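You operate a simulated robot arm through the tools that you are given. There is no shell and no other tool.

Carry out the task below with a simulated robot arm. There is one attempt and no reset: what you move stays moved.

## Task
Sync the microphone with the amber ring to channel 3.
Fine: lay it in the receiver's cradle and switch it on; the other microphones stay where they are, off; the receiver stays muted, its fader down.
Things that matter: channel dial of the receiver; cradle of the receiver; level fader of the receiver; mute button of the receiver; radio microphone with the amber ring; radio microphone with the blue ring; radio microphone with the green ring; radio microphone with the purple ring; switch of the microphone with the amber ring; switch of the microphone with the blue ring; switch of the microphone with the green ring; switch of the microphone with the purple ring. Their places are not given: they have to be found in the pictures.

Only the result counts: the job must be done as asked and must still hold three seconds after the hand-in. Knocking over, shifting, dropping, spilling or breaking anything else fails it.

## Robot
A 6-joint arm with a two-finger gripper, fixed in place. Base frame: the origin is at the foot of the arm, x ahead of it, y to its left, z up. Units: cm, degrees, N and s.
Its first joint turns from -166.0 to 166.0 degrees. Payload 2.45 kg.
Tool frame: the origin (TCP) lies between the finger pads and is the grasp point; the fingertips stand 2 cm ahead of it; z points along the fingers, y is the line along which they close. The gripper opens to 14 cm. The gripper's body begins 16.8 cm behind the TCP.
Orientation is that of the tool frame in the base frame, as a unit quaternion [x, y, z, w]. With the fingers straight down and closing along the base's y, the tool's x points along the base's -x, its y along +y and its z along -z.

## Interface
- The arm moves only by the tool send_rows. Its argument "increments" is a list of rows, each a list of 3 entries, a list of its own where there are three numbers: the shift along the base's x, y, z in cm, then the turn, a rotation vector about the base's x, y, z in degrees, then the gripper command, from -1 (shut) to 1 (fully open), values between in proportion. In form: [[[dx, dy, dz], [rx, ry, rz], claw], ...]. A call has 1 to 20 rows; each row is the pose to reach, as a shift and turn from the pose commanded when the call began. Each row takes 0.2 s and may step no farther than 5 cm and 8.6 degrees from the row before; otherwise, or with a gripper value out of range, the whole call is refused. A pose out of reach is approached as far as the arm can. The call stops where the force on the tool passes 40 N (or 10 N more than at its start, if that is more) or the arm is blocked; 0.2 s more then pass. The fingers move at their own pace (about 4.5 cm/s each) and stop on an object; they squeeze with about 28 N. The grip force told is the motor's: it shows also when the fingers shut on nothing. Time passes only in rows, and 0.2 s behind the last, so rows that repeat a pose let the fingers close. The reply holds the time, the measured pose of the TCP, the force on the tool along the base axes, the opening and the grip force, in the units named above and with some noise, with the torque about the TCP (base axes, N m) and any sound that the robot's microphone picked up.
- Cameras (640 x 400 px; columns grow to the right, rows downward): "scene" is fixed at [40.06, -49.91, 152.34]; the picture's right is [0.73, -0.68, 0.00], its down [-0.47, -0.51, -0.72] and it looks along [0.49, 0.53, -0.69] (base axes); focal length 359 px, centre (320, 200). "wrist" rides on the gripper at [7.8, 1.1, -20.9] in the tool frame; the picture's right is [-0.14, 0.99, 0.00], its down [-0.92, -0.13, -0.37] and it looks along [-0.36, -0.05, 0.93] (tool axes); focal length 280 px, centre (320, 200).
- camera(camera): a new picture of that camera. It takes no simulated time.
- pixel_to_xyz(camera, pixels): for up to 12 pixels [column, row] of the newest picture of that camera ("zoom" is the newest enlarged one), the place [x, y, z] in the base frame of the surface seen there, good to about 0.3 cm. It takes no simulated time.
- enlarge(camera, box): a new picture of the part [left, top, right, bottom] of that camera's present view, enlarged. It takes no simulated time.
- close_job(): hands the job in; it is judged then, once.

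Leave the gripper open and the arm clear of the work at the hand-in unless told otherwise.

The tools are called after ">>>" by a JSON object that holds its "method" and its "body". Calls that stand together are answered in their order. send_rows: Moves the arm, as the interface text tells. Its arguments: {"type":"object","properties":{"increments":{"type":"array","items":{"type":"array"}}},"required":["increments"]} The other tools are called the same way: camera (camera) takes a picture; pixel_to_xyz (camera, pixels) gives the place of the surface under pixels of a picture; enlarge (camera, box) takes an enlarged picture of a part of a camera's view; close_job () hands the job in.

At the start:

```text
time: 0.0
tcp_pos: [73.43, -36.0, 116.93]
ee_rot: [0.0, 1.0, 0.0, 0.0]
wrist_force: [0.2, -0.5, 0.6]
wrist_torque: [-0.01, 0.03, 0.02]
grip_width: 14.01
gripper_force: 0.1
```

scene: 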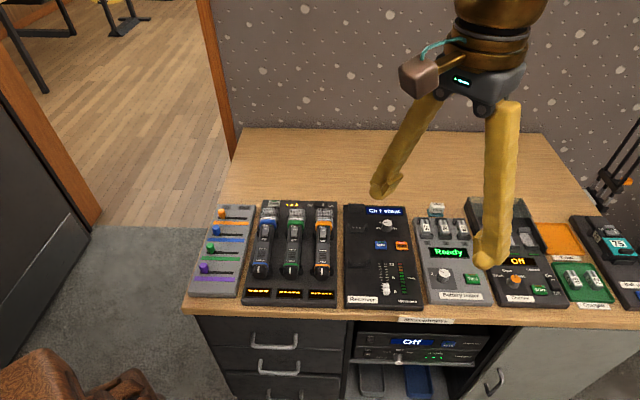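
wrist: 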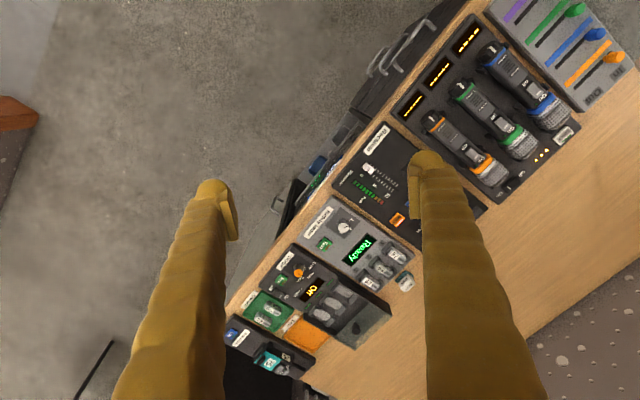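

I see a rack with three microphones (blue, green and amber rings) around columns 250-340, and the receiver around columns 345-425. I'll enlarge these parts of the scene view first.

>>> {"method": "enlarge", "body": {"camera": "scene", "box": [180, 190, 340, 310]}}

>>> {"method": "enlarge", "body": {"camera": "scene", "box": [330, 190, 490, 310]}}

>>> {"method": "enlarge", "body": {"camera": "scene", "box": [460, 180, 640, 310]}}

>>> {"method": "enlarge", "body": {"camera": "scene", "box": [330, 300, 510, 400]}}

>>> {"method": "enlarge", "body": {"camera": "wrist", "box": [320, 0, 640, 200]}}

```text
3.33 times, centred on (260, 250) of scene
```

zoom: 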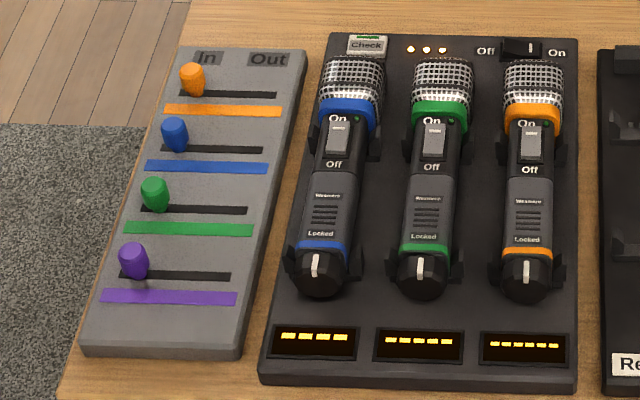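

```text
3.33 times, centred on (410, 250) of scene
```

zoom: 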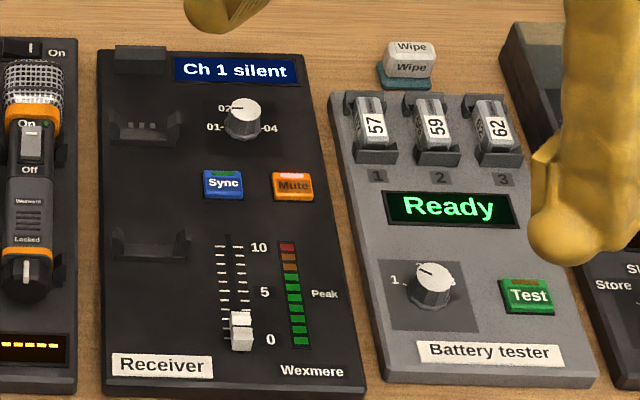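

```text
3.08 times, centred on (550, 245) of scene
```

zoom: 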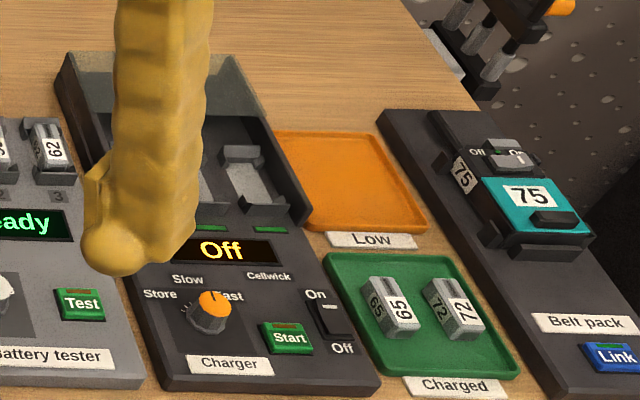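

```text
3.56 times, centred on (420, 350) of scene
```

zoom: 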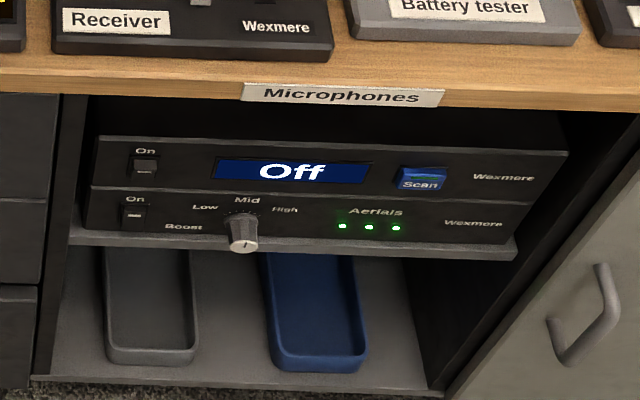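

```text
2.00 times, centred on (480, 100) of wrist
```

zoom: 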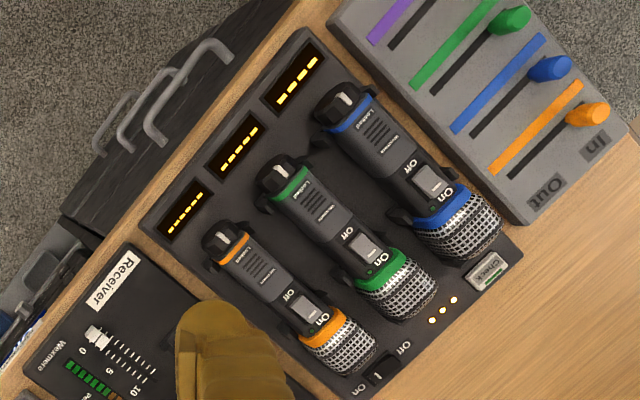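

The amber microphone is in the rack's right bay, and the receiver's cradle sits in its left half. I don't know yet where the purple microphone is or what the fine markings say, so I'll zoom in on those.

>>> {"method": "enlarge", "body": {"camera": "scene", "box": [560, 100, 640, 220]}}

>>> {"method": "enlarge", "body": {"camera": "scene", "box": [300, 195, 350, 230]}}

>>> {"method": "enlarge", "body": {"camera": "scene", "box": [305, 240, 345, 300]}}

>>> {"method": "enlarge", "body": {"camera": "scene", "box": [340, 200, 420, 255]}}

>>> {"method": "enlarge", "body": {"camera": "scene", "box": [340, 245, 420, 310]}}

```text
3.33 times, centred on (600, 160) of scene
```

zoom: 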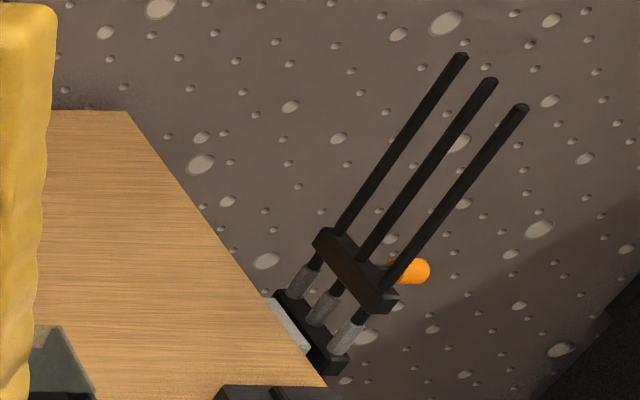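

```text
11.43 times, centred on (325, 212) of scene
```

zoom: 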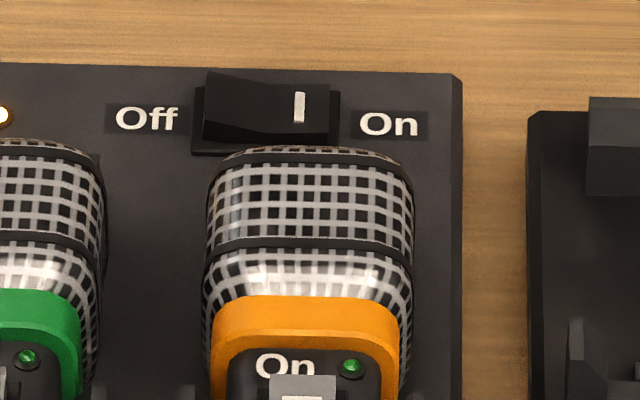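

```text
6.67 times, centred on (325, 270) of scene
```

zoom: 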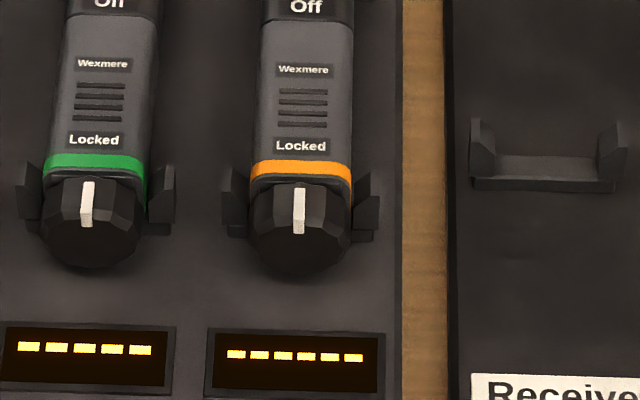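

```text
7.27 times, centred on (380, 228) of scene
```

zoom: 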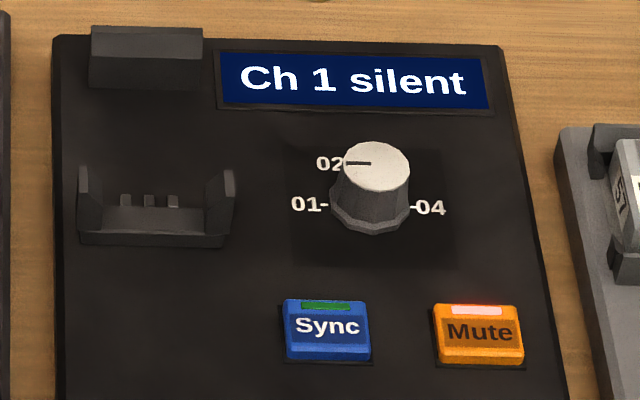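

```text
6.15 times, centred on (380, 278) of scene
```

zoom: 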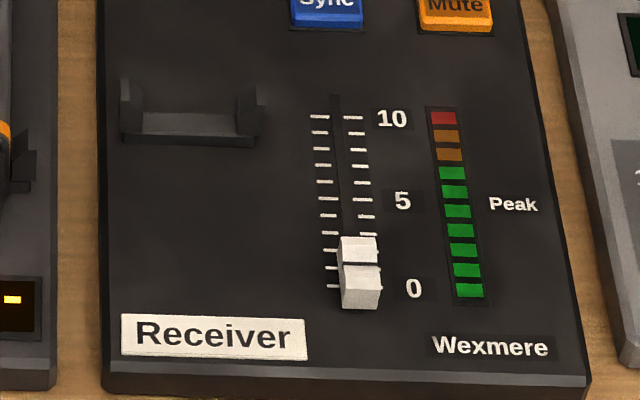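

The dial's line points at 01, and 03 should sit between 02 and 04. The fader is down and Mute is lit. Next I'll take a new scene picture and read 3-D places for the amber mic, the cradle and the receiver controls.

>>> {"method": "camera", "body": {"camera": "scene"}}

>>> {"method": "enlarge", "body": {"camera": "scene", "box": [300, 195, 428, 312]}}

```text
taken
```

scene: 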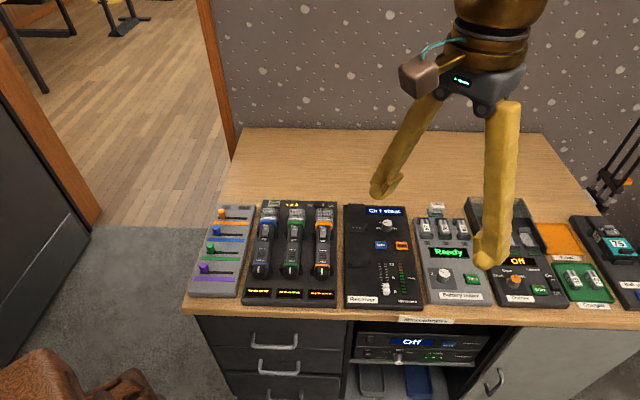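

```text
3.42 times, centred on (364, 254) of scene
```

zoom: 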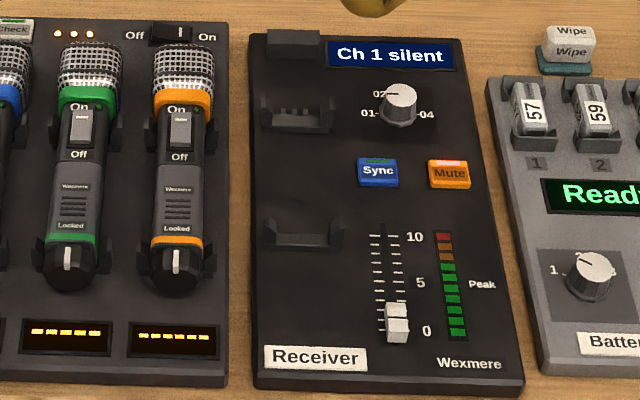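

>>> {"method": "pixel_to_xyz", "body": {"camera": "zoom", "pixels": [[183, 55], [180, 125], [179, 200], [178, 243], [178, 268], [290, 42], [298, 120], [303, 235], [402, 92], [378, 170], [448, 172], [397, 320]]}}

>>> {"method": "pixel_to_xyz", "body": {"camera": "zoom", "pixels": [[255, 40], [455, 38], [255, 380], [520, 385], [240, 200], [266, 110], [330, 115], [266, 232], [340, 238], [225, 30], [222, 378], [380, 20]]}}

```text
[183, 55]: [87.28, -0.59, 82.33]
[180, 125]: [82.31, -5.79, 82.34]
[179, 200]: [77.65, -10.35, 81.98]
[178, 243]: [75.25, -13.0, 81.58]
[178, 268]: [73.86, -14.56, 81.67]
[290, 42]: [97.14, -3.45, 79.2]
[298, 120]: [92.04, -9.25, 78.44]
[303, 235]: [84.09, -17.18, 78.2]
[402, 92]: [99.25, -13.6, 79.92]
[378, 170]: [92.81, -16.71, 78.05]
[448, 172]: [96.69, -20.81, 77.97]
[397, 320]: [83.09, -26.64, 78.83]
```

```text
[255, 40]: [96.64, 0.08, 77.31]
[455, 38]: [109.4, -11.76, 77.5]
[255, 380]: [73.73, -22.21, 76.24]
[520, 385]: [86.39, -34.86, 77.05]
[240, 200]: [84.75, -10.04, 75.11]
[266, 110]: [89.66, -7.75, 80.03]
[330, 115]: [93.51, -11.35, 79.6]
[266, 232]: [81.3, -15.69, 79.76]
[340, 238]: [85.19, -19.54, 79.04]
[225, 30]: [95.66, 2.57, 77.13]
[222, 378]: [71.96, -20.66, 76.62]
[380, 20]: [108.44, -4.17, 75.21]
```

The table top is at z≈75. The amber mic runs from about (73.9,-14.6) to (87.3,-0.6), and the cradle forks are near (92,-9.3) and (84.1,-17.2). Everything is turned about 45° in the base frame. I'll move above the mic and turn the tool +45° so the wrist camera can look closer.

>>> {"method": "send_rows", "body": {"increments": [[[0.66, 2.8, -1.19], [0, 0, 4.5], 1], [[1.31, 5.6, -2.39], [0, 0, 9], 1], [[1.97, 8.4, -3.58], [0, 0, 13.5], 1], [[2.63, 11.2, -4.77], [0, 0, 18], 1], [[3.29, 14, -5.97], [0, 0, 22.5], 1], [[3.94, 16.8, -7.16], [0, 0, 27], 1], [[4.6, 19.6, -8.35], [0, 0, 31.5], 1], [[5.26, 22.4, -9.54], [0, 0, 36], 1], [[5.91, 25.2, -10.74], [0, 0, 40.5], 1], [[6.57, 28, -11.93], [0, 0, 45], 1]]}}

>>> {"method": "camera", "body": {"camera": "wrist"}}

>>> {"method": "camera", "body": {"camera": "scene"}}

```text
time: 2.2
tcp_pos: [79.89, -7.69, 105.01]
ee_rot: [-0.383, 0.924, 0.0, 0.0]
wrist_force: [0.4, -0.8, 0.6]
wrist_torque: [-0.04, 0.01, -0.01]
grip_width: 13.99
gripper_force: 0.1
```

```text
taken
```

wrist: 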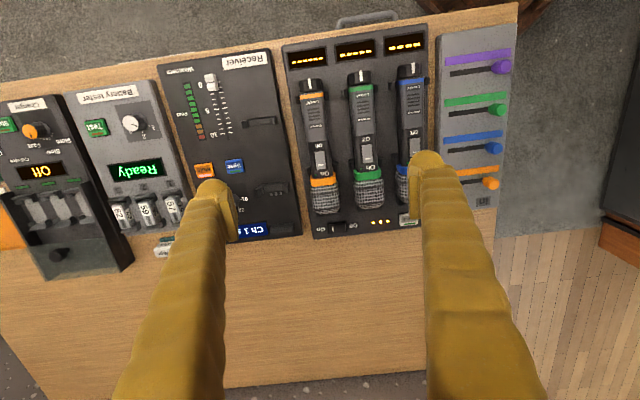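

```text
taken
```

scene: 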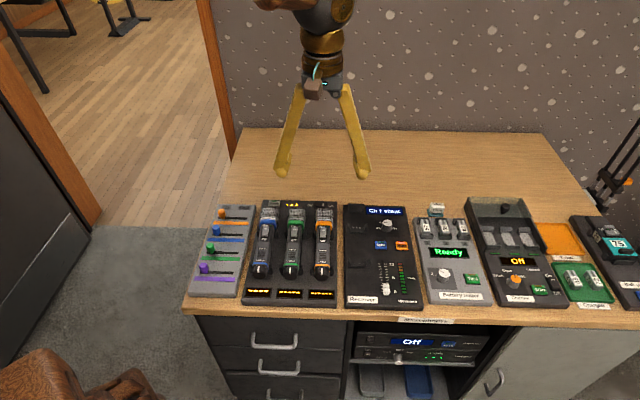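

The tool is now above the mic and aligned. I'll enlarge the wrist view of the rack (columns 280-430) and of the receiver (columns 155-305).

>>> {"method": "enlarge", "body": {"camera": "wrist", "box": [280, 60, 400, 240]}}

>>> {"method": "pixel_to_xyz", "body": {"camera": "wrist", "pixels": [[323, 205], [319, 155], [313, 115], [310, 95], [307, 84], [283, 235], [160, 75], [300, 237], [290, 140], [272, 60]]}}

>>> {"method": "enlarge", "body": {"camera": "wrist", "box": [150, 50, 310, 250]}}

```text
2.22 times, centred on (340, 150) of wrist
```

zoom: 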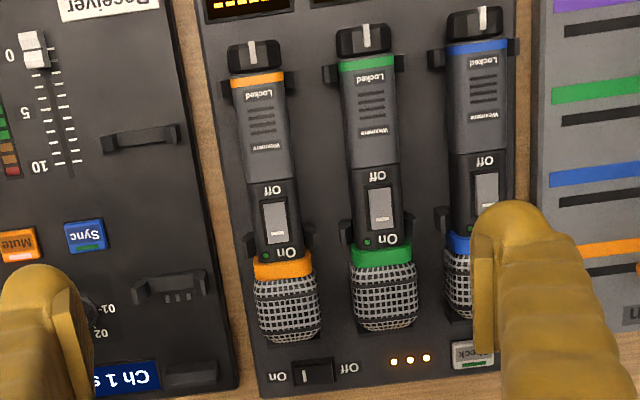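

```text
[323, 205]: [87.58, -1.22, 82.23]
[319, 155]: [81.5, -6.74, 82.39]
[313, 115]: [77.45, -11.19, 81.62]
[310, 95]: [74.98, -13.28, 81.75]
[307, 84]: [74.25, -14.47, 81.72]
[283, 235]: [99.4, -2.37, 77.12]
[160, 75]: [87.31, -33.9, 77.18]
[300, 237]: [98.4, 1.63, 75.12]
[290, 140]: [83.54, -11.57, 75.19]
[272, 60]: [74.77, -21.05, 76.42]
```

```text
2.00 times, centred on (230, 150) of wrist
```

zoom: 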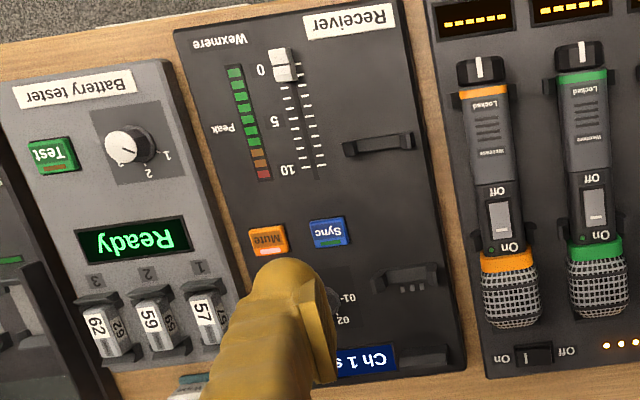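

The rack forks hold the mic at the amber neck ring and near the tail ring. The receiver's cradle has two matching forks plus a block at its upper end. I'll enlarge and measure both fork pairs, the head end and the block more exactly.

>>> {"method": "enlarge", "body": {"camera": "wrist", "box": [284, 70, 348, 150]}}

>>> {"method": "enlarge", "body": {"camera": "wrist", "box": [284, 145, 354, 240]}}

>>> {"method": "pixel_to_xyz", "body": {"camera": "zoom", "pixels": [[190, 200], [250, 200], [320, 200], [380, 200], [440, 200], [320, 300], [320, 340], [320, 60], [320, 120]]}}

>>> {"method": "enlarge", "body": {"camera": "wrist", "box": [226, 150, 306, 245]}}

```text
5.00 times, centred on (316, 110) of wrist
```

zoom: 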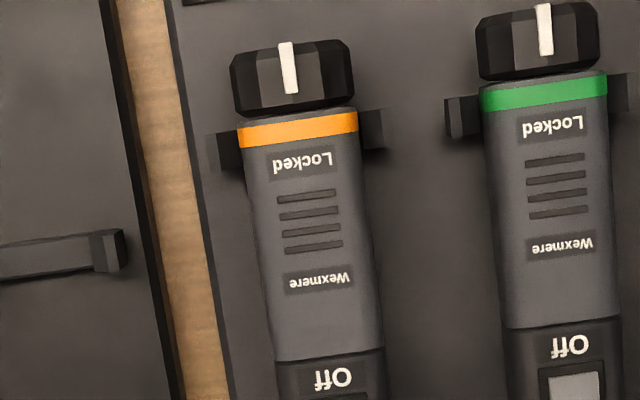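

```text
4.21 times, centred on (319, 192) of wrist
```

zoom: 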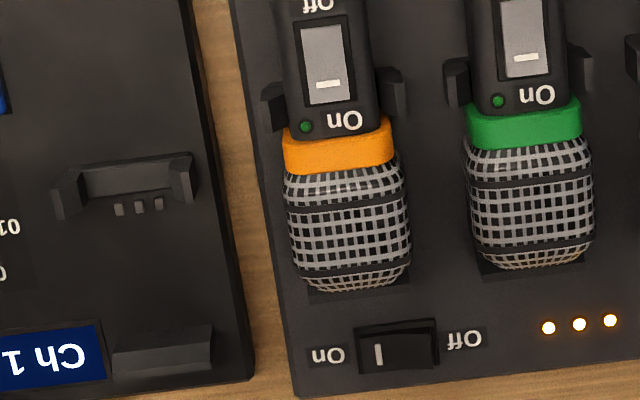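

```text
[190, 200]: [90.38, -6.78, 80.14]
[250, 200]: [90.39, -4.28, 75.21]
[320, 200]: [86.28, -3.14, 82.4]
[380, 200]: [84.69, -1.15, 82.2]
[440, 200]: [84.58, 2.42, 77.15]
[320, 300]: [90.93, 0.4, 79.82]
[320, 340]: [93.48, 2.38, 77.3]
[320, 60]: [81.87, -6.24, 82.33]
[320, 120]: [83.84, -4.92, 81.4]
```

```text
4.21 times, centred on (266, 198) of wrist
```

zoom: 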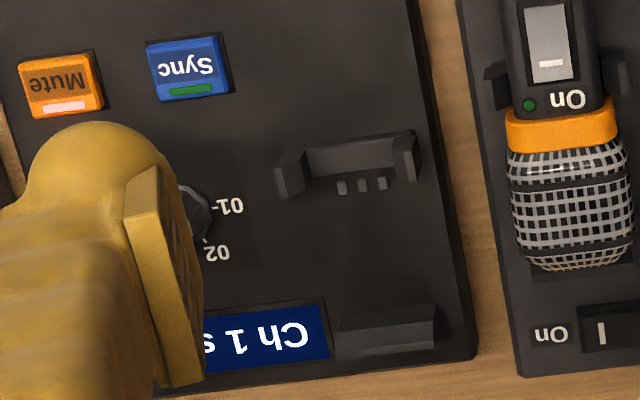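

The newest enlarged picture shows the upper fork (about 285-418, 130-200), the contacts and the end block (335-437, 305-355). I'll query those places.

>>> {"method": "pixel_to_xyz", "body": {"camera": "zoom", "pixels": [[290, 162], [408, 142], [345, 150], [342, 187], [382, 182], [340, 322], [432, 308], [385, 325], [340, 345], [432, 335], [385, 280], [350, 220]]}}

>>> {"method": "enlarge", "body": {"camera": "wrist", "box": [220, 50, 306, 160]}}

>>> {"method": "pixel_to_xyz", "body": {"camera": "zoom", "pixels": [[244, 256], [364, 238], [300, 250], [240, 270], [300, 262], [369, 252], [300, 180], [120, 200], [60, 90]]}}

```text
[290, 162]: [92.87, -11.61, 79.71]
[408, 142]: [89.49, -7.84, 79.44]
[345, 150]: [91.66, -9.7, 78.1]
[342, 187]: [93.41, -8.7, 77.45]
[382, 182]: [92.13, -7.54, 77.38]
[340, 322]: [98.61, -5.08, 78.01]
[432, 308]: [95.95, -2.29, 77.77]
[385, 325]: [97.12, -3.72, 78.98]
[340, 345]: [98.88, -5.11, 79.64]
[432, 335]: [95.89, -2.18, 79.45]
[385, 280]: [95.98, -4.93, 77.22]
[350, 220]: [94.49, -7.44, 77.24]
```

```text
3.64 times, centred on (263, 105) of wrist
```

zoom: 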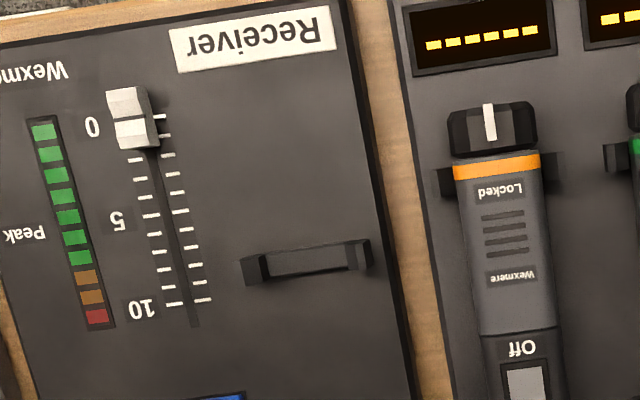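

```text
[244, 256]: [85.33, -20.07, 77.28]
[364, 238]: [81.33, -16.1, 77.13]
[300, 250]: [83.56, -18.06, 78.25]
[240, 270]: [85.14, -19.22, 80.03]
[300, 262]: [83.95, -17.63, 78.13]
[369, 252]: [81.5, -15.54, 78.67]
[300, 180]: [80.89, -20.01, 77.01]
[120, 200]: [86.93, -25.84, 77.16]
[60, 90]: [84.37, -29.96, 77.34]
```

Cradle fork centres come out near (91.5,-9.7) and (83.7,-17.8), with the block front near (97.3,-3.7). Now I'll get the same measurements for the rack forks and the mic's ends.

>>> {"method": "enlarge", "body": {"camera": "wrist", "box": [284, 145, 354, 240]}}

>>> {"method": "pixel_to_xyz", "body": {"camera": "zoom", "pixels": [[272, 92], [396, 75], [280, 125], [400, 105], [330, 122], [338, 150], [345, 165], [350, 230], [352, 265], [354, 280], [325, 40], [328, 85]]}}

>>> {"method": "enlarge", "body": {"camera": "wrist", "box": [284, 70, 348, 150]}}

>>> {"method": "pixel_to_xyz", "body": {"camera": "zoom", "pixels": [[222, 138], [372, 115], [230, 160], [375, 145], [290, 52], [290, 105], [297, 130], [310, 200], [320, 282], [330, 345], [270, 290], [372, 275]]}}

```text
4.21 times, centred on (319, 192) of wrist
```

zoom: 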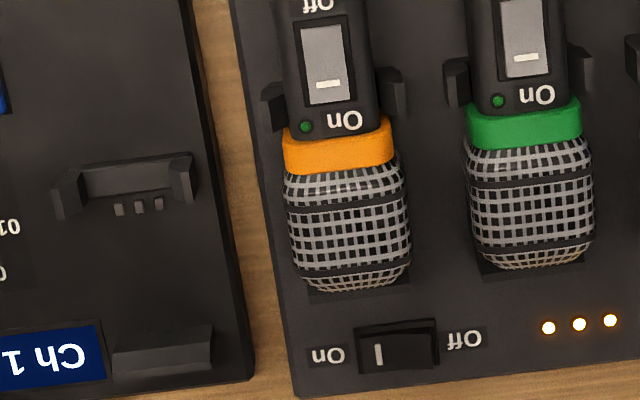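

```text
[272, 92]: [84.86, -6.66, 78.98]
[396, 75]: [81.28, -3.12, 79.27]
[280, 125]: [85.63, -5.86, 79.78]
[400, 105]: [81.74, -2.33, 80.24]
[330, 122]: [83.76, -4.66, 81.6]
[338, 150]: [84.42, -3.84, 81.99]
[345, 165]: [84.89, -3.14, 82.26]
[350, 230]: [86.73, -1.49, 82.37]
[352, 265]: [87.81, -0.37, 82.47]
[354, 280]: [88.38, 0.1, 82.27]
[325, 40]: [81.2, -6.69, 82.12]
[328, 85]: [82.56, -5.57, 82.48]
```

```text
5.00 times, centred on (316, 110) of wrist
```

zoom: 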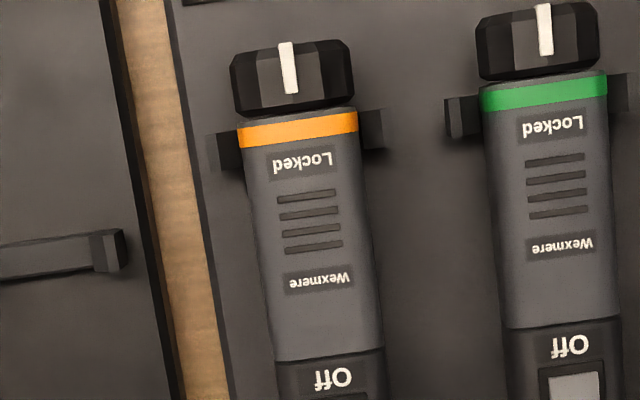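

```text
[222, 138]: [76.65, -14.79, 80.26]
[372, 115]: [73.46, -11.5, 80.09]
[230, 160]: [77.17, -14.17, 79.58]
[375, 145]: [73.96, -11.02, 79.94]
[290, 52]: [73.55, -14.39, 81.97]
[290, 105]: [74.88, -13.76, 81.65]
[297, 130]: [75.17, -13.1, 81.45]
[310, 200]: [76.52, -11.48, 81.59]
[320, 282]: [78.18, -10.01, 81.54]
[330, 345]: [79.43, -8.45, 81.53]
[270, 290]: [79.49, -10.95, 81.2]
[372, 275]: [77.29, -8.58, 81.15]
```

The rack forks and cradle forks match, both about 11.3 cm apart and turned about 46°. The mic's head should just fit in front of the block. I'll set the dial first, so I'm moving above it to check reach and get a close view.

>>> {"method": "send_rows", "body": {"increments": [[[3.4, -1.1, -1.6], [0, 0, 0], 1], [[6.8, -2.2, -3.2], [0, 0, 0], 1], [[10.2, -3.3, -4.8], [0, 0, 0], 1], [[13.6, -4.4, -6.4], [0, 0, 0], 1], [[17.1, -5.5, -8], [0, 0, 1], 1], [[17.1, -5.5, -8], [0, 0, 1], 1]]}}

>>> {"method": "camera", "body": {"camera": "wrist"}}

>>> {"method": "enlarge", "body": {"camera": "wrist", "box": [220, 110, 420, 235]}}

```text
time: 3.6
tcp_pos: [96.97, -13.49, 96.99]
ee_rot: [-0.39, 0.921, 0.0, 0.0]
wrist_force: [-0.1, -0.7, 0.5]
wrist_torque: [0.0, -0.02, 0.0]
grip_width: 14.0
gripper_force: 0.1
```

```text
taken
```

wrist: 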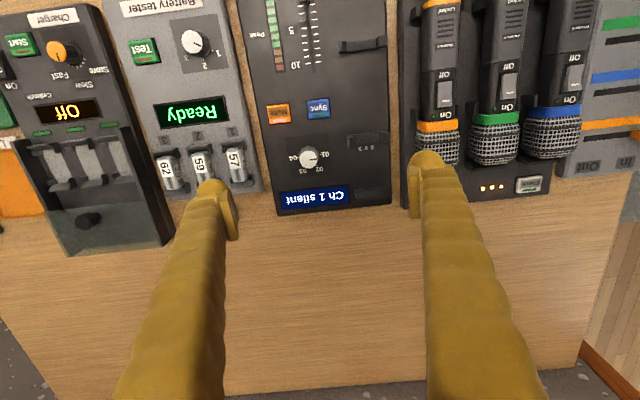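

```text
3.20 times, centred on (320, 172) of wrist
```

zoom: 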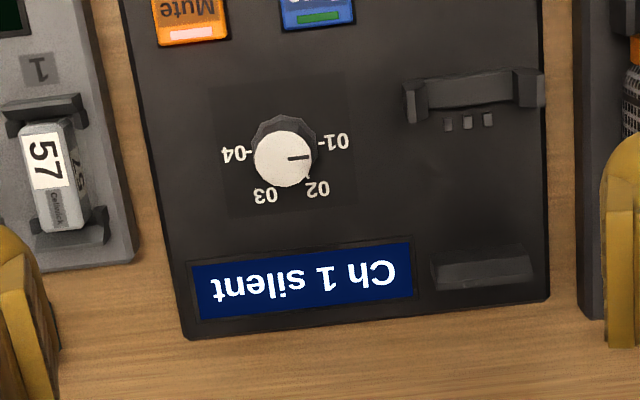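

All four dial marks are visible, about 60° apart: 01, 02, 03, 04 clockwise seen from above. The line is on 01, so I need 120° clockwise. Next I'll get the knob's centre from this enlarged picture.

>>> {"method": "pixel_to_xyz", "body": {"camera": "zoom", "pixels": [[283, 158], [262, 160], [305, 157], [283, 138], [283, 178], [318, 142], [250, 153], [340, 120], [230, 185], [308, 158], [520, 75], [412, 90]]}}

>>> {"method": "enlarge", "body": {"camera": "wrist", "box": [284, 135, 334, 180]}}

>>> {"method": "pixel_to_xyz", "body": {"camera": "zoom", "pixels": [[320, 200], [260, 205], [250, 160], [310, 150], [310, 260], [240, 220], [390, 190]]}}

```text
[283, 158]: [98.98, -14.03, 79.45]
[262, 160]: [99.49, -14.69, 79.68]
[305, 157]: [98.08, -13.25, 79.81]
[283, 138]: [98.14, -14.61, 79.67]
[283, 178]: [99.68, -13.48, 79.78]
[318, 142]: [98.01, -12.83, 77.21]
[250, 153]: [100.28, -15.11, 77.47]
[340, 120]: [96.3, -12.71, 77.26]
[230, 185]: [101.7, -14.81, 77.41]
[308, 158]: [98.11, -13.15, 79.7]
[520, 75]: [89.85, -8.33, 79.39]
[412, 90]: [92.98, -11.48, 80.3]
```

```text
8.89 times, centred on (309, 158) of wrist
```

zoom: 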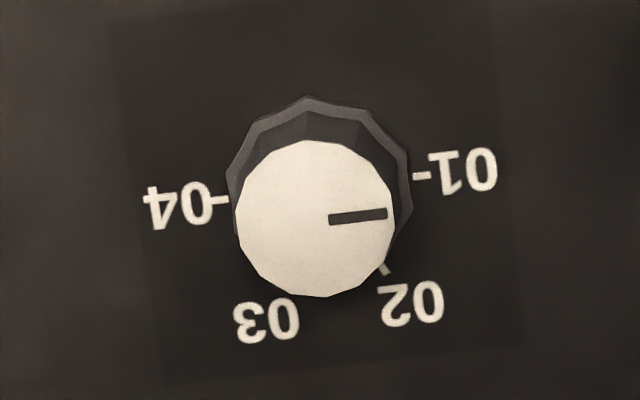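

```text
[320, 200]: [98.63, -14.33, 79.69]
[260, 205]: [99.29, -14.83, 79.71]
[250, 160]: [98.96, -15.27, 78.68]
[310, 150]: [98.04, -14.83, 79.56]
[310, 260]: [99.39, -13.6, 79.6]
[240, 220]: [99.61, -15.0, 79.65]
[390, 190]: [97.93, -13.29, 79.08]
```

The knob's centre is about (98.9,-14.05), its top at z≈79.7, base about 3 cm wide, on a panel at 77.3. I'll partly close the fingers to 5 cm and come down above it to check that the arm reaches.

>>> {"method": "send_rows", "body": {"increments": [[[0.6, -0.2, -2], [0, 0, 0], -0.286], [[1.2, -0.4, -5], [0, 0, 0], -0.286], [[1.8, -0.55, -8], [0, 0, 0], -0.286], [[1.8, -0.55, -11], [0, 0, 0], -0.286], [[1.8, -0.55, -11], [0, 0, 0], -0.286], [[1.8, -0.55, -11], [0, 0, 0], -0.286]]}}

>>> {"method": "camera", "body": {"camera": "wrist"}}

```text
time: 5.0
tcp_pos: [99.08, -14.11, 86.06]
ee_rot: [-0.391, 0.92, 0.0, 0.0]
wrist_force: [0.8, 0.2, 0.3]
wrist_torque: [0.0, 0.0, 0.04]
grip_width: 5.02
gripper_force: 0.1
```

```text
taken
```

wrist: 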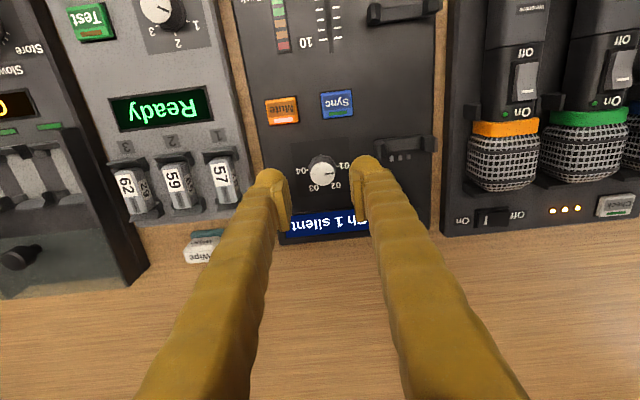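

The knob sits at (322,173), right under the grasp point, and the arm reaches. I'll lower it to z≈79.8 with the fingers around the knob, still open.

>>> {"method": "send_rows", "body": {"increments": [[[0, 0, -2], [0, 0, 0], -0.286], [[0, 0, -4], [0, 0, 0], -0.286], [[0, 0, -5.2], [0, 0, 0], -0.286], [[0, 0, -6.2], [0, 0, 0], -0.286], [[0, 0, -6.2], [0, 0, 0], -0.286]]}}

>>> {"method": "camera", "body": {"camera": "wrist"}}

```text
time: 6.2
tcp_pos: [98.89, -13.99, 79.84]
ee_rot: [-0.391, 0.92, -0.001, 0.0]
wrist_force: [-0.1, -0.4, -0.1]
wrist_torque: [0.03, 0.01, -0.02]
grip_width: 4.96
gripper_force: 0.0
```

```text
taken
```

wrist: 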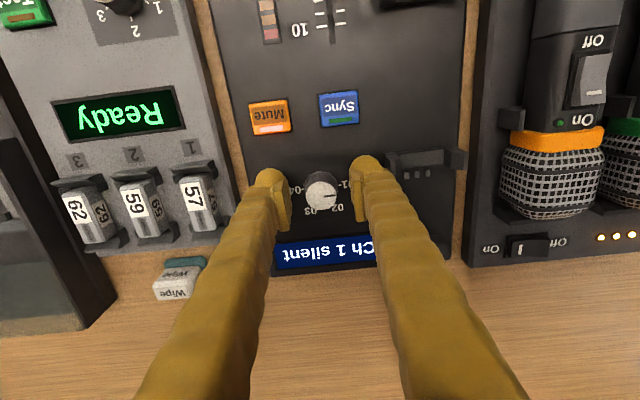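

The fingers straddle the knob with no contact force. I'll close on it now.

>>> {"method": "send_rows", "body": {"increments": [[[0, 0, 0], [0, 0, 0], -0.6], [[0, 0, 0], [0, 0, 0], -1], [[0, 0, 0], [0, 0, 0], -1], [[0, 0, 0], [0, 0, 0], -1]]}}

```text
time: 7.2
tcp_pos: [98.81, -13.99, 79.79]
ee_rot: [-0.391, 0.92, 0.001, 0.0]
wrist_force: [-9.9, 8.0, 0.1]
wrist_torque: [0.13, 0.1, -0.01]
grip_width: 2.5
gripper_force: 44.6
```

The grip is 2.5 cm wide with a side force of about 12.7 N, so the knob is a little off-centre. I'll shift 0.13 cm towards (-,+) to relieve it.

>>> {"method": "send_rows", "body": {"increments": [[[-0.1, 0.09, 0], [0, 0, 0], -1], [[-0.1, 0.09, 0], [0, 0, 0], -1]]}}

```text
time: 7.8
tcp_pos: [98.92, -14.02, 79.83]
ee_rot: [-0.391, 0.921, -0.001, 0.0]
wrist_force: [12.4, -8.3, -12.1]
wrist_torque: [-0.05, -0.19, -0.02]
grip_width: 2.5
gripper_force: 45.3
```

The force reversed, so half that shift should be neutral. I'll go back halfway.

>>> {"method": "send_rows", "body": {"increments": [[[0.05, -0.04, 0], [0, 0, 0], -1], [[0.05, -0.04, 0], [0, 0, 0], -1]]}}

```text
time: 8.4
tcp_pos: [98.8, -13.98, 79.85]
ee_rot: [-0.391, 0.921, 0.0, 0.0]
wrist_force: [2.1, -6.9, -5.5]
wrist_torque: [-0.14, 0.04, -0.03]
grip_width: 2.46
gripper_force: 44.9
```

The forces are small now. I'll turn the knob clockwise, the first 60° in 8 rows, and check.

>>> {"method": "send_rows", "body": {"increments": [[[0, 0, 0], [0, 0, -7.5], -1], [[0, 0, 0], [0, 0, -15], -1], [[0, 0, 0], [0, 0, -22.5], -1], [[0, 0, 0], [0, 0, -30], -1], [[0, 0, 0], [0, 0, -37.5], -1], [[0, 0, 0], [0, 0, -45], -1], [[0, 0, 0], [0, 0, -52.5], -1], [[0, 0, 0], [0, 0, -60], -1], [[0, 0, 0], [0, 0, -60], -1]]}}

>>> {"method": "enlarge", "body": {"camera": "scene", "box": [340, 200, 420, 255]}}

```text
time: 10.3
tcp_pos: [98.79, -13.79, 79.86]
ee_rot: [0.122, 0.993, 0.001, 0.0]
wrist_force: [-2.0, 1.4, 3.4]
wrist_torque: [0.01, 0.01, -0.02]
grip_width: 2.48
gripper_force: 44.8
stopped in row 9: the force on the tool passed its limit at 41 N (the readings are from after the stop); the commanded pose is now the measured one
```

```text
7.27 times, centred on (380, 228) of scene
```

zoom: 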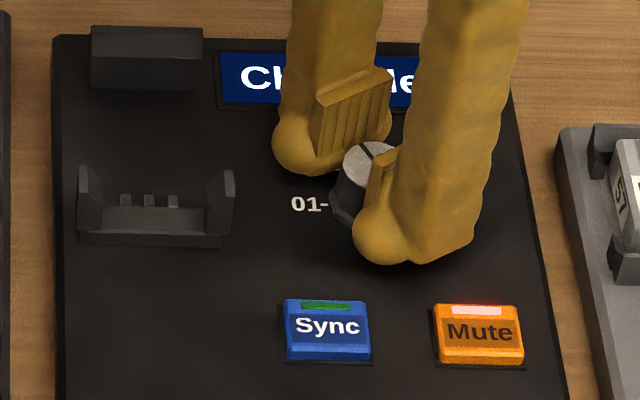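

It turned 60° and stopped at the end on a side force, since the knob centre is slightly off. Forces are low again. I'll continue clockwise in a smaller stretch of 30°.

>>> {"method": "send_rows", "body": {"increments": [[[0, 0, 0], [0, 0, -6], -1], [[0, 0, 0], [0, 0, -12], -1], [[0, 0, 0], [0, 0, -18], -1], [[0, 0, 0], [0, 0, -24], -1], [[0, 0, 0], [0, 0, -30], -1]]}}

>>> {"method": "enlarge", "body": {"camera": "scene", "box": [340, 200, 420, 255]}}

```text
time: 11.5
tcp_pos: [98.86, -13.68, 79.85]
ee_rot: [0.374, 0.927, 0.0, 0.001]
wrist_force: [4.0, 6.8, 9.6]
wrist_torque: [0.05, -0.06, 0.0]
grip_width: 2.46
gripper_force: 45.3
```

```text
7.27 times, centred on (380, 228) of scene
```

zoom: 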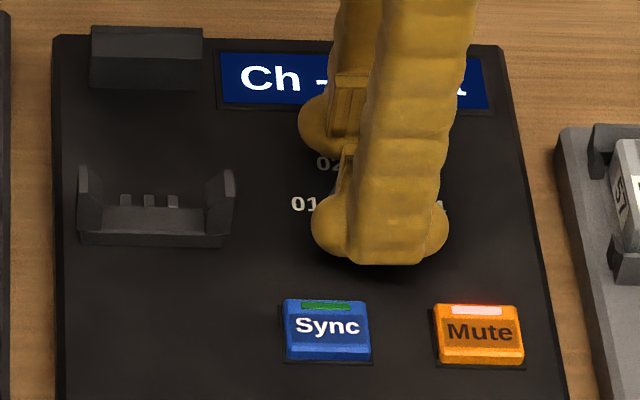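

The display shows "Ch -", so it's between marks after 90° of turning. I'll turn the last 30°.

>>> {"method": "send_rows", "body": {"increments": [[[0, 0, 0], [0, 0, -6], -1], [[0, 0, 0], [0, 0, -12], -1], [[0, 0, 0], [0, 0, -18], -1], [[0, 0, 0], [0, 0, -24], -1], [[0, 0, 0], [0, 0, -30], -1]]}}

>>> {"method": "enlarge", "body": {"camera": "scene", "box": [340, 200, 420, 255]}}

>>> {"method": "camera", "body": {"camera": "wrist"}}

```text
time: 12.7
tcp_pos: [99.03, -13.81, 79.91]
ee_rot: [0.602, 0.799, 0.0, 0.0]
wrist_force: [19.0, 17.9, 7.3]
wrist_torque: [0.1, -0.24, 0.05]
grip_width: 2.46
gripper_force: 45.5
```

```text
7.27 times, centred on (380, 228) of scene
```

zoom: 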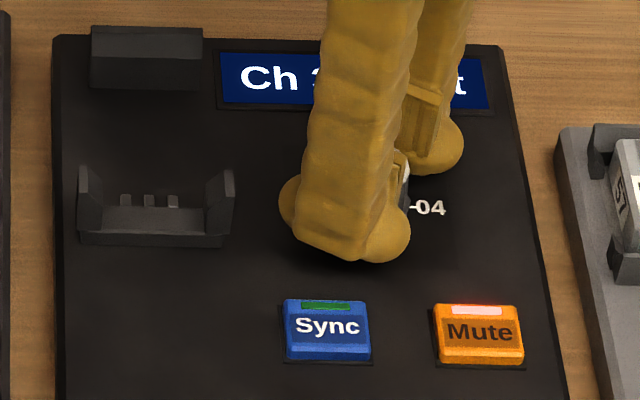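

```text
taken
```

wrist: 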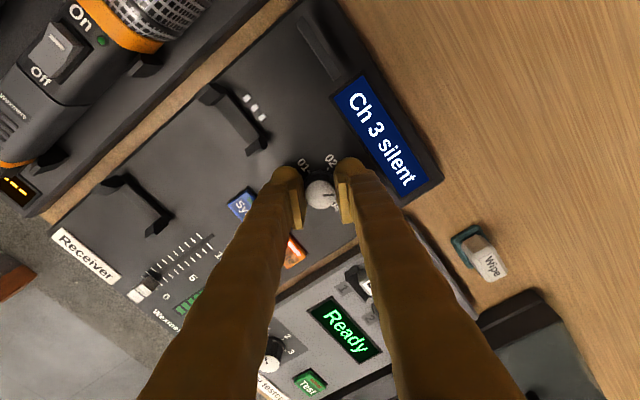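

The display reads "Ch 3 silent". I'll open the fingers slightly to 4.2 cm and lift straight up.

>>> {"method": "send_rows", "body": {"increments": [[[0, 0, 0], [0, 0, 0], -0.4], [[0, 0, 0], [0, 0, 0], -0.4], [[0, 0, 0], [0, 0, 0], -0.4]]}}

>>> {"method": "send_rows", "body": {"increments": [[[0, 0, 3], [0, 0, 0], -0.4], [[0, 0, 6], [0, 0, 0], -0.4], [[0, 0, 10], [0, 0, 0], -0.4], [[0, 0, 14], [0, 0, 0], -0.4], [[0, 0, 14], [0, 0, 0], -0.4]]}}

>>> {"method": "camera", "body": {"camera": "wrist"}}

>>> {"method": "enlarge", "body": {"camera": "scene", "box": [340, 200, 420, 255]}}

```text
time: 13.5
tcp_pos: [98.97, -13.85, 79.86]
ee_rot: [0.602, 0.799, 0.0, 0.0]
wrist_force: [1.0, -1.6, -0.6]
wrist_torque: [-0.01, 0.03, -0.04]
grip_width: 4.19
gripper_force: 0.2
```

```text
time: 14.7
tcp_pos: [98.8, -14.07, 94.07]
ee_rot: [0.602, 0.799, 0.0, 0.001]
wrist_force: [-0.8, -0.5, 0.8]
wrist_torque: [0.0, -0.01, 0.01]
grip_width: 4.18
gripper_force: 0.1
```

```text
taken
```

wrist: 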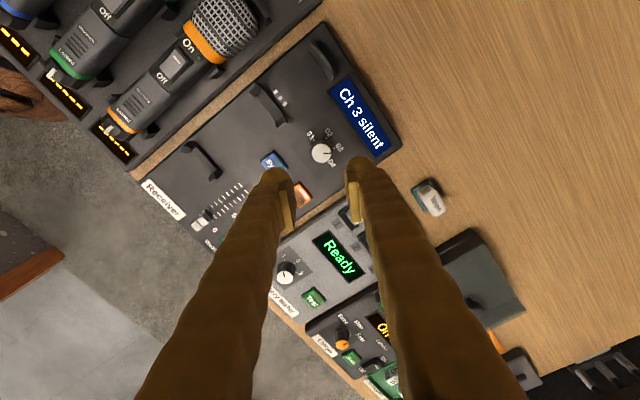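

```text
7.27 times, centred on (380, 228) of scene
```

zoom: 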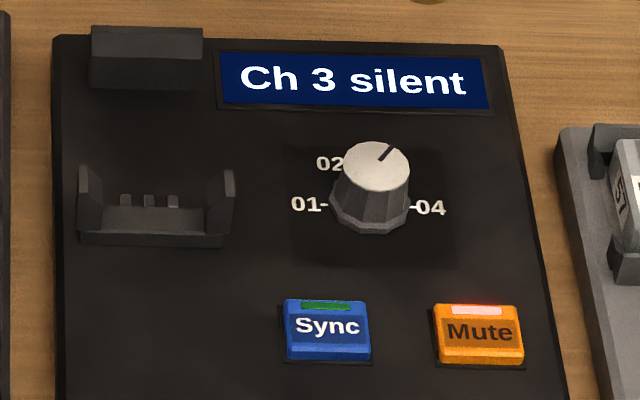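

The dial is on 03 and nothing else changed. Now I'll move over the amber mic's body at about (80,-8), turning the tool back +120° to line up with the mic, fingers 7.7 cm open.

>>> {"method": "send_rows", "body": {"increments": [[[-1.18, 0.37, -0.06], [0, 0, 7.5], 0.1], [[-2.36, 0.74, -0.11], [0, 0, 15], 0.1], [[-3.54, 1.11, -0.17], [0, 0, 22.5], 0.1], [[-4.73, 1.48, -0.23], [0, 0, 30], 0.1], [[-5.91, 1.84, -0.28], [0, 0, 37.5], 0.1], [[-7.09, 2.21, -0.34], [0, 0, 45], 0.1], [[-8.27, 2.58, -0.39], [0, 0, 52.5], 0.1], [[-9.45, 2.95, -0.45], [0, 0, 60], 0.1], [[-10.63, 3.32, -0.51], [0, 0, 67.5], 0.1], [[-11.81, 3.69, -0.56], [0, 0, 75], 0.1], [[-12.99, 4.06, -0.62], [0, 0, 82.5], 0.1], [[-14.18, 4.43, -0.68], [0, 0, 90], 0.1], [[-15.36, 4.79, -0.73], [0, 0, 97.5], 0.1], [[-16.54, 5.16, -0.79], [0, 0, 105], 0.1], [[-17.72, 5.53, -0.84], [0, 0, 112.5], 0.1], [[-18.9, 5.9, -0.9], [0, 0, 120], 0.1], [[-18.9, 5.9, -0.9], [0, 0, 120], 0.1]]}}

>>> {"method": "camera", "body": {"camera": "wrist"}}

>>> {"method": "enlarge", "body": {"camera": "wrist", "box": [240, 60, 400, 270]}}

```text
time: 18.3
tcp_pos: [79.94, -7.94, 92.91]
ee_rot: [-0.391, 0.921, 0.001, 0.0]
wrist_force: [0.1, 0.5, -0.4]
wrist_torque: [0.0, -0.01, -0.03]
grip_width: 7.69
gripper_force: 0.1
```

```text
taken
```

wrist: 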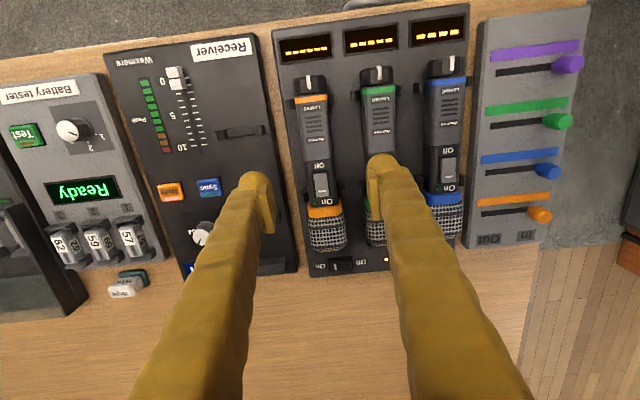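

```text
1.90 times, centred on (320, 165) of wrist
```

zoom: 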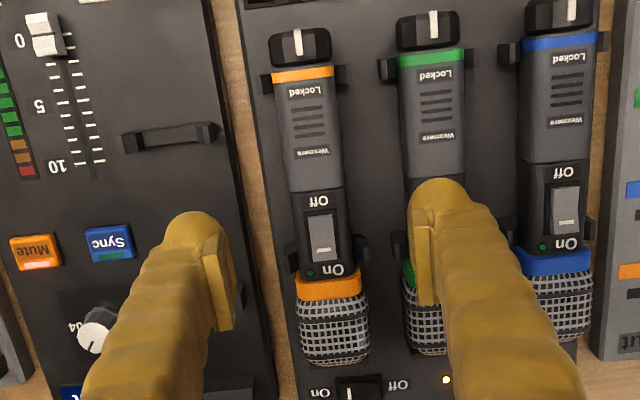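

The mic's body lies almost under the grasp point, which projects at about (320,161). To fix the yaw precisely, I'll read points along the long edges of the rack and the receiver, and along the mic itself.

>>> {"method": "pixel_to_xyz", "body": {"camera": "wrist", "pixels": [[276, 40], [312, 270], [255, 40], [294, 268], [112, 60], [180, 262], [310, 78], [316, 150], [327, 235], [468, 10], [110, 57], [252, 37]]}}

>>> {"method": "enlarge", "body": {"camera": "wrist", "box": [280, 70, 350, 180]}}

>>> {"method": "enlarge", "body": {"camera": "wrist", "box": [280, 150, 360, 270]}}

```text
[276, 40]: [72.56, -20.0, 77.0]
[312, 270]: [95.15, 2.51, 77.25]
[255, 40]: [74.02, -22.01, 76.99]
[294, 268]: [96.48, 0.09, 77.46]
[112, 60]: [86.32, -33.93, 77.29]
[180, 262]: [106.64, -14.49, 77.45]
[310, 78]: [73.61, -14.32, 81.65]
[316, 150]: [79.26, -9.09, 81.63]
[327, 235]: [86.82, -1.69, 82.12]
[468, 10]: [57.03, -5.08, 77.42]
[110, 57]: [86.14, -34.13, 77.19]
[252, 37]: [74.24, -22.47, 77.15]
```

```text
3.64 times, centred on (315, 125) of wrist
```

zoom: 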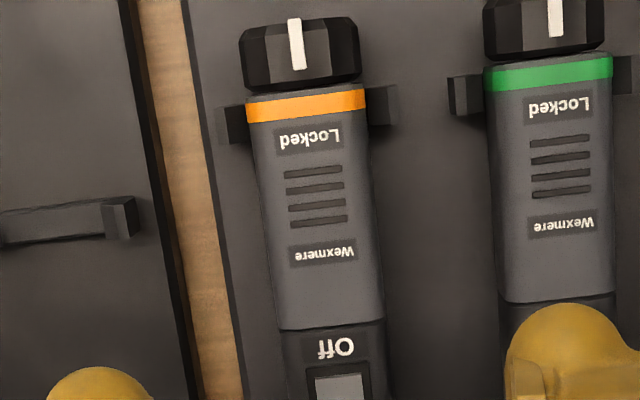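

```text
3.33 times, centred on (320, 210) of wrist
```

zoom: 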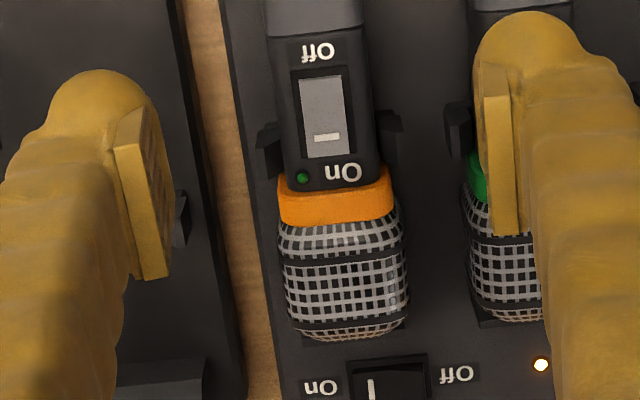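

Edge directions and the mic's outline give a mic direction of about 45.0°, and the mic lies 0.19 cm to the picture's left of the grasp point. I'll turn -1°, shift, set the opening to 6.4 cm so the fingers clear the green mic, and go down to z≈86 to check.

>>> {"method": "send_rows", "body": {"increments": [[[0.34, 0.08, 0], [0, 0, -1], -0.086], [[0.34, 0.08, -2.5], [0, 0, -1], -0.086], [[0.34, 0.08, -5], [0, 0, -1], -0.086], [[0.34, 0.08, -7], [0, 0, -1], -0.086], [[0.34, 0.08, -7], [0, 0, -1], -0.086]]}}

>>> {"method": "camera", "body": {"camera": "wrist"}}

>>> {"method": "enlarge", "body": {"camera": "wrist", "box": [260, 60, 400, 260]}}

```text
time: 19.5
tcp_pos: [80.23, -7.9, 85.89]
ee_rot: [-0.382, 0.924, 0.001, 0.001]
wrist_force: [-0.4, 0.4, -0.5]
wrist_torque: [0.02, -0.03, -0.01]
grip_width: 6.38
gripper_force: 0.1
```

```text
taken
```

wrist: 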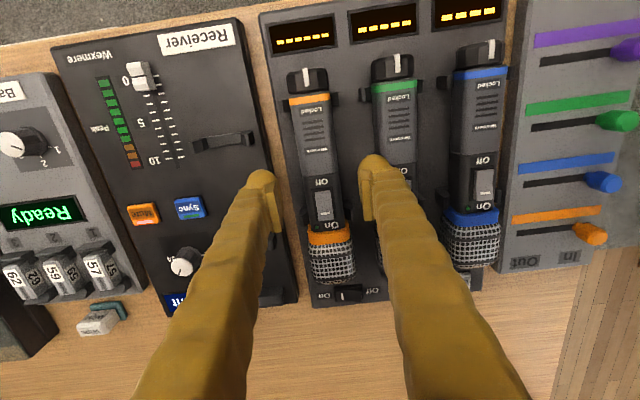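

```text
2.00 times, centred on (330, 160) of wrist
```

zoom: 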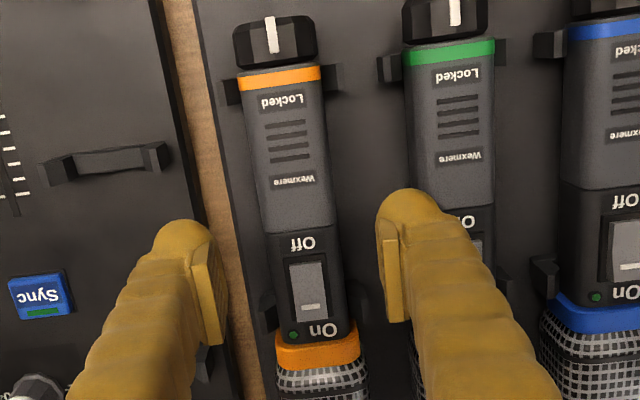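

The mic is centred between the fingers to within about 0.05 cm. I'll go down the last 5.4 cm to z≈80.5.

>>> {"method": "send_rows", "body": {"increments": [[[0, 0, -2], [0, 0, -0.3], -0.086], [[0, 0, -4], [0, 0, -0.3], -0.086], [[0, 0, -5.4], [0, 0, -0.3], -0.086], [[0, 0, -5.4], [0, 0, -0.3], -0.086]]}}

>>> {"method": "camera", "body": {"camera": "wrist"}}

>>> {"method": "enlarge", "body": {"camera": "scene", "box": [280, 190, 380, 300]}}

```text
time: 20.2
tcp_pos: [80.39, -8.02, 82.18]
ee_rot: [-0.38, 0.925, 0.0, 0.001]
wrist_force: [-1.8, 0.5, 12.4]
wrist_torque: [0.55, 0.55, 0.09]
grip_width: 6.67
gripper_force: 2.1
stopped in row 3: the force on the tool passed its limit at 49 N (the readings are from after the stop); the commanded pose is now the measured one
```

```text
taken
```

wrist: 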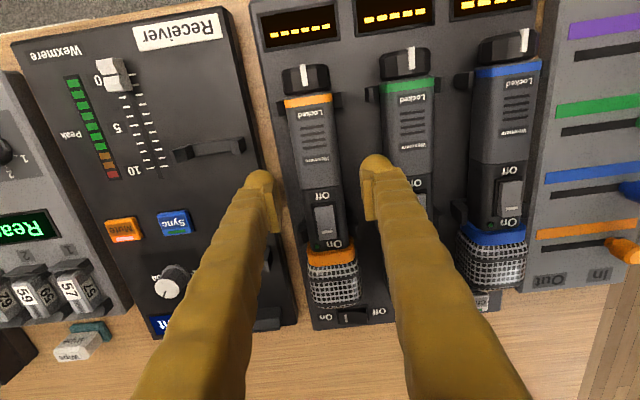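

```text
3.64 times, centred on (330, 245) of scene
```

zoom: 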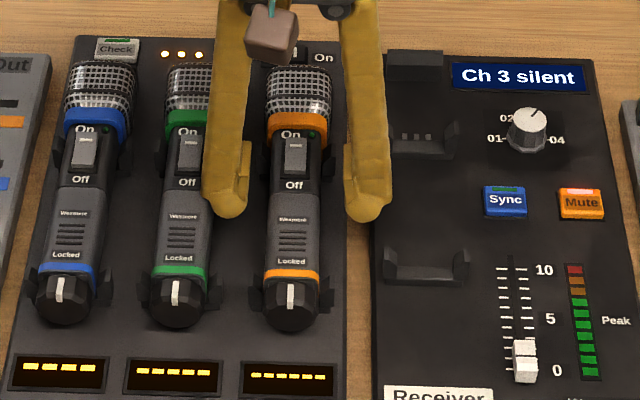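

It stopped at tip height about 80.2 on contact. The torque points to the green-mic side (the right finger in the wrist view). I'll look closely before doing anything.

>>> {"method": "enlarge", "body": {"camera": "wrist", "box": [240, 130, 440, 260]}}

>>> {"method": "enlarge", "body": {"camera": "scene", "box": [300, 215, 360, 265]}}

```text
3.08 times, centred on (340, 195) of wrist
```

zoom: 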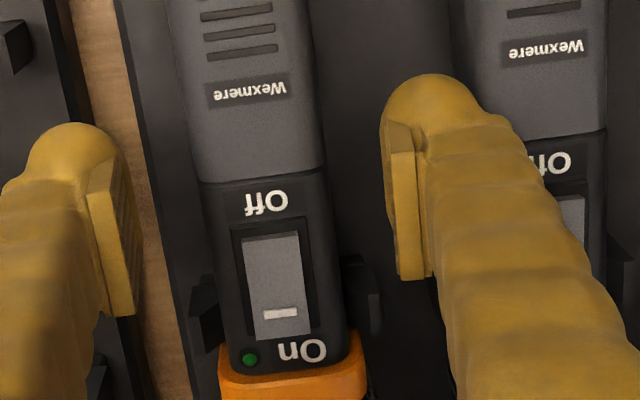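

```text
8.00 times, centred on (330, 240) of scene
```

zoom: 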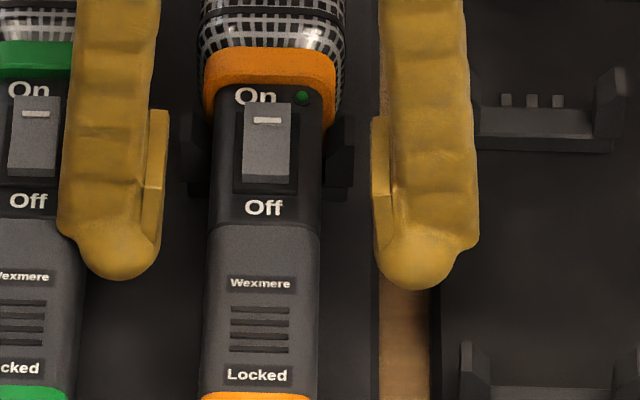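

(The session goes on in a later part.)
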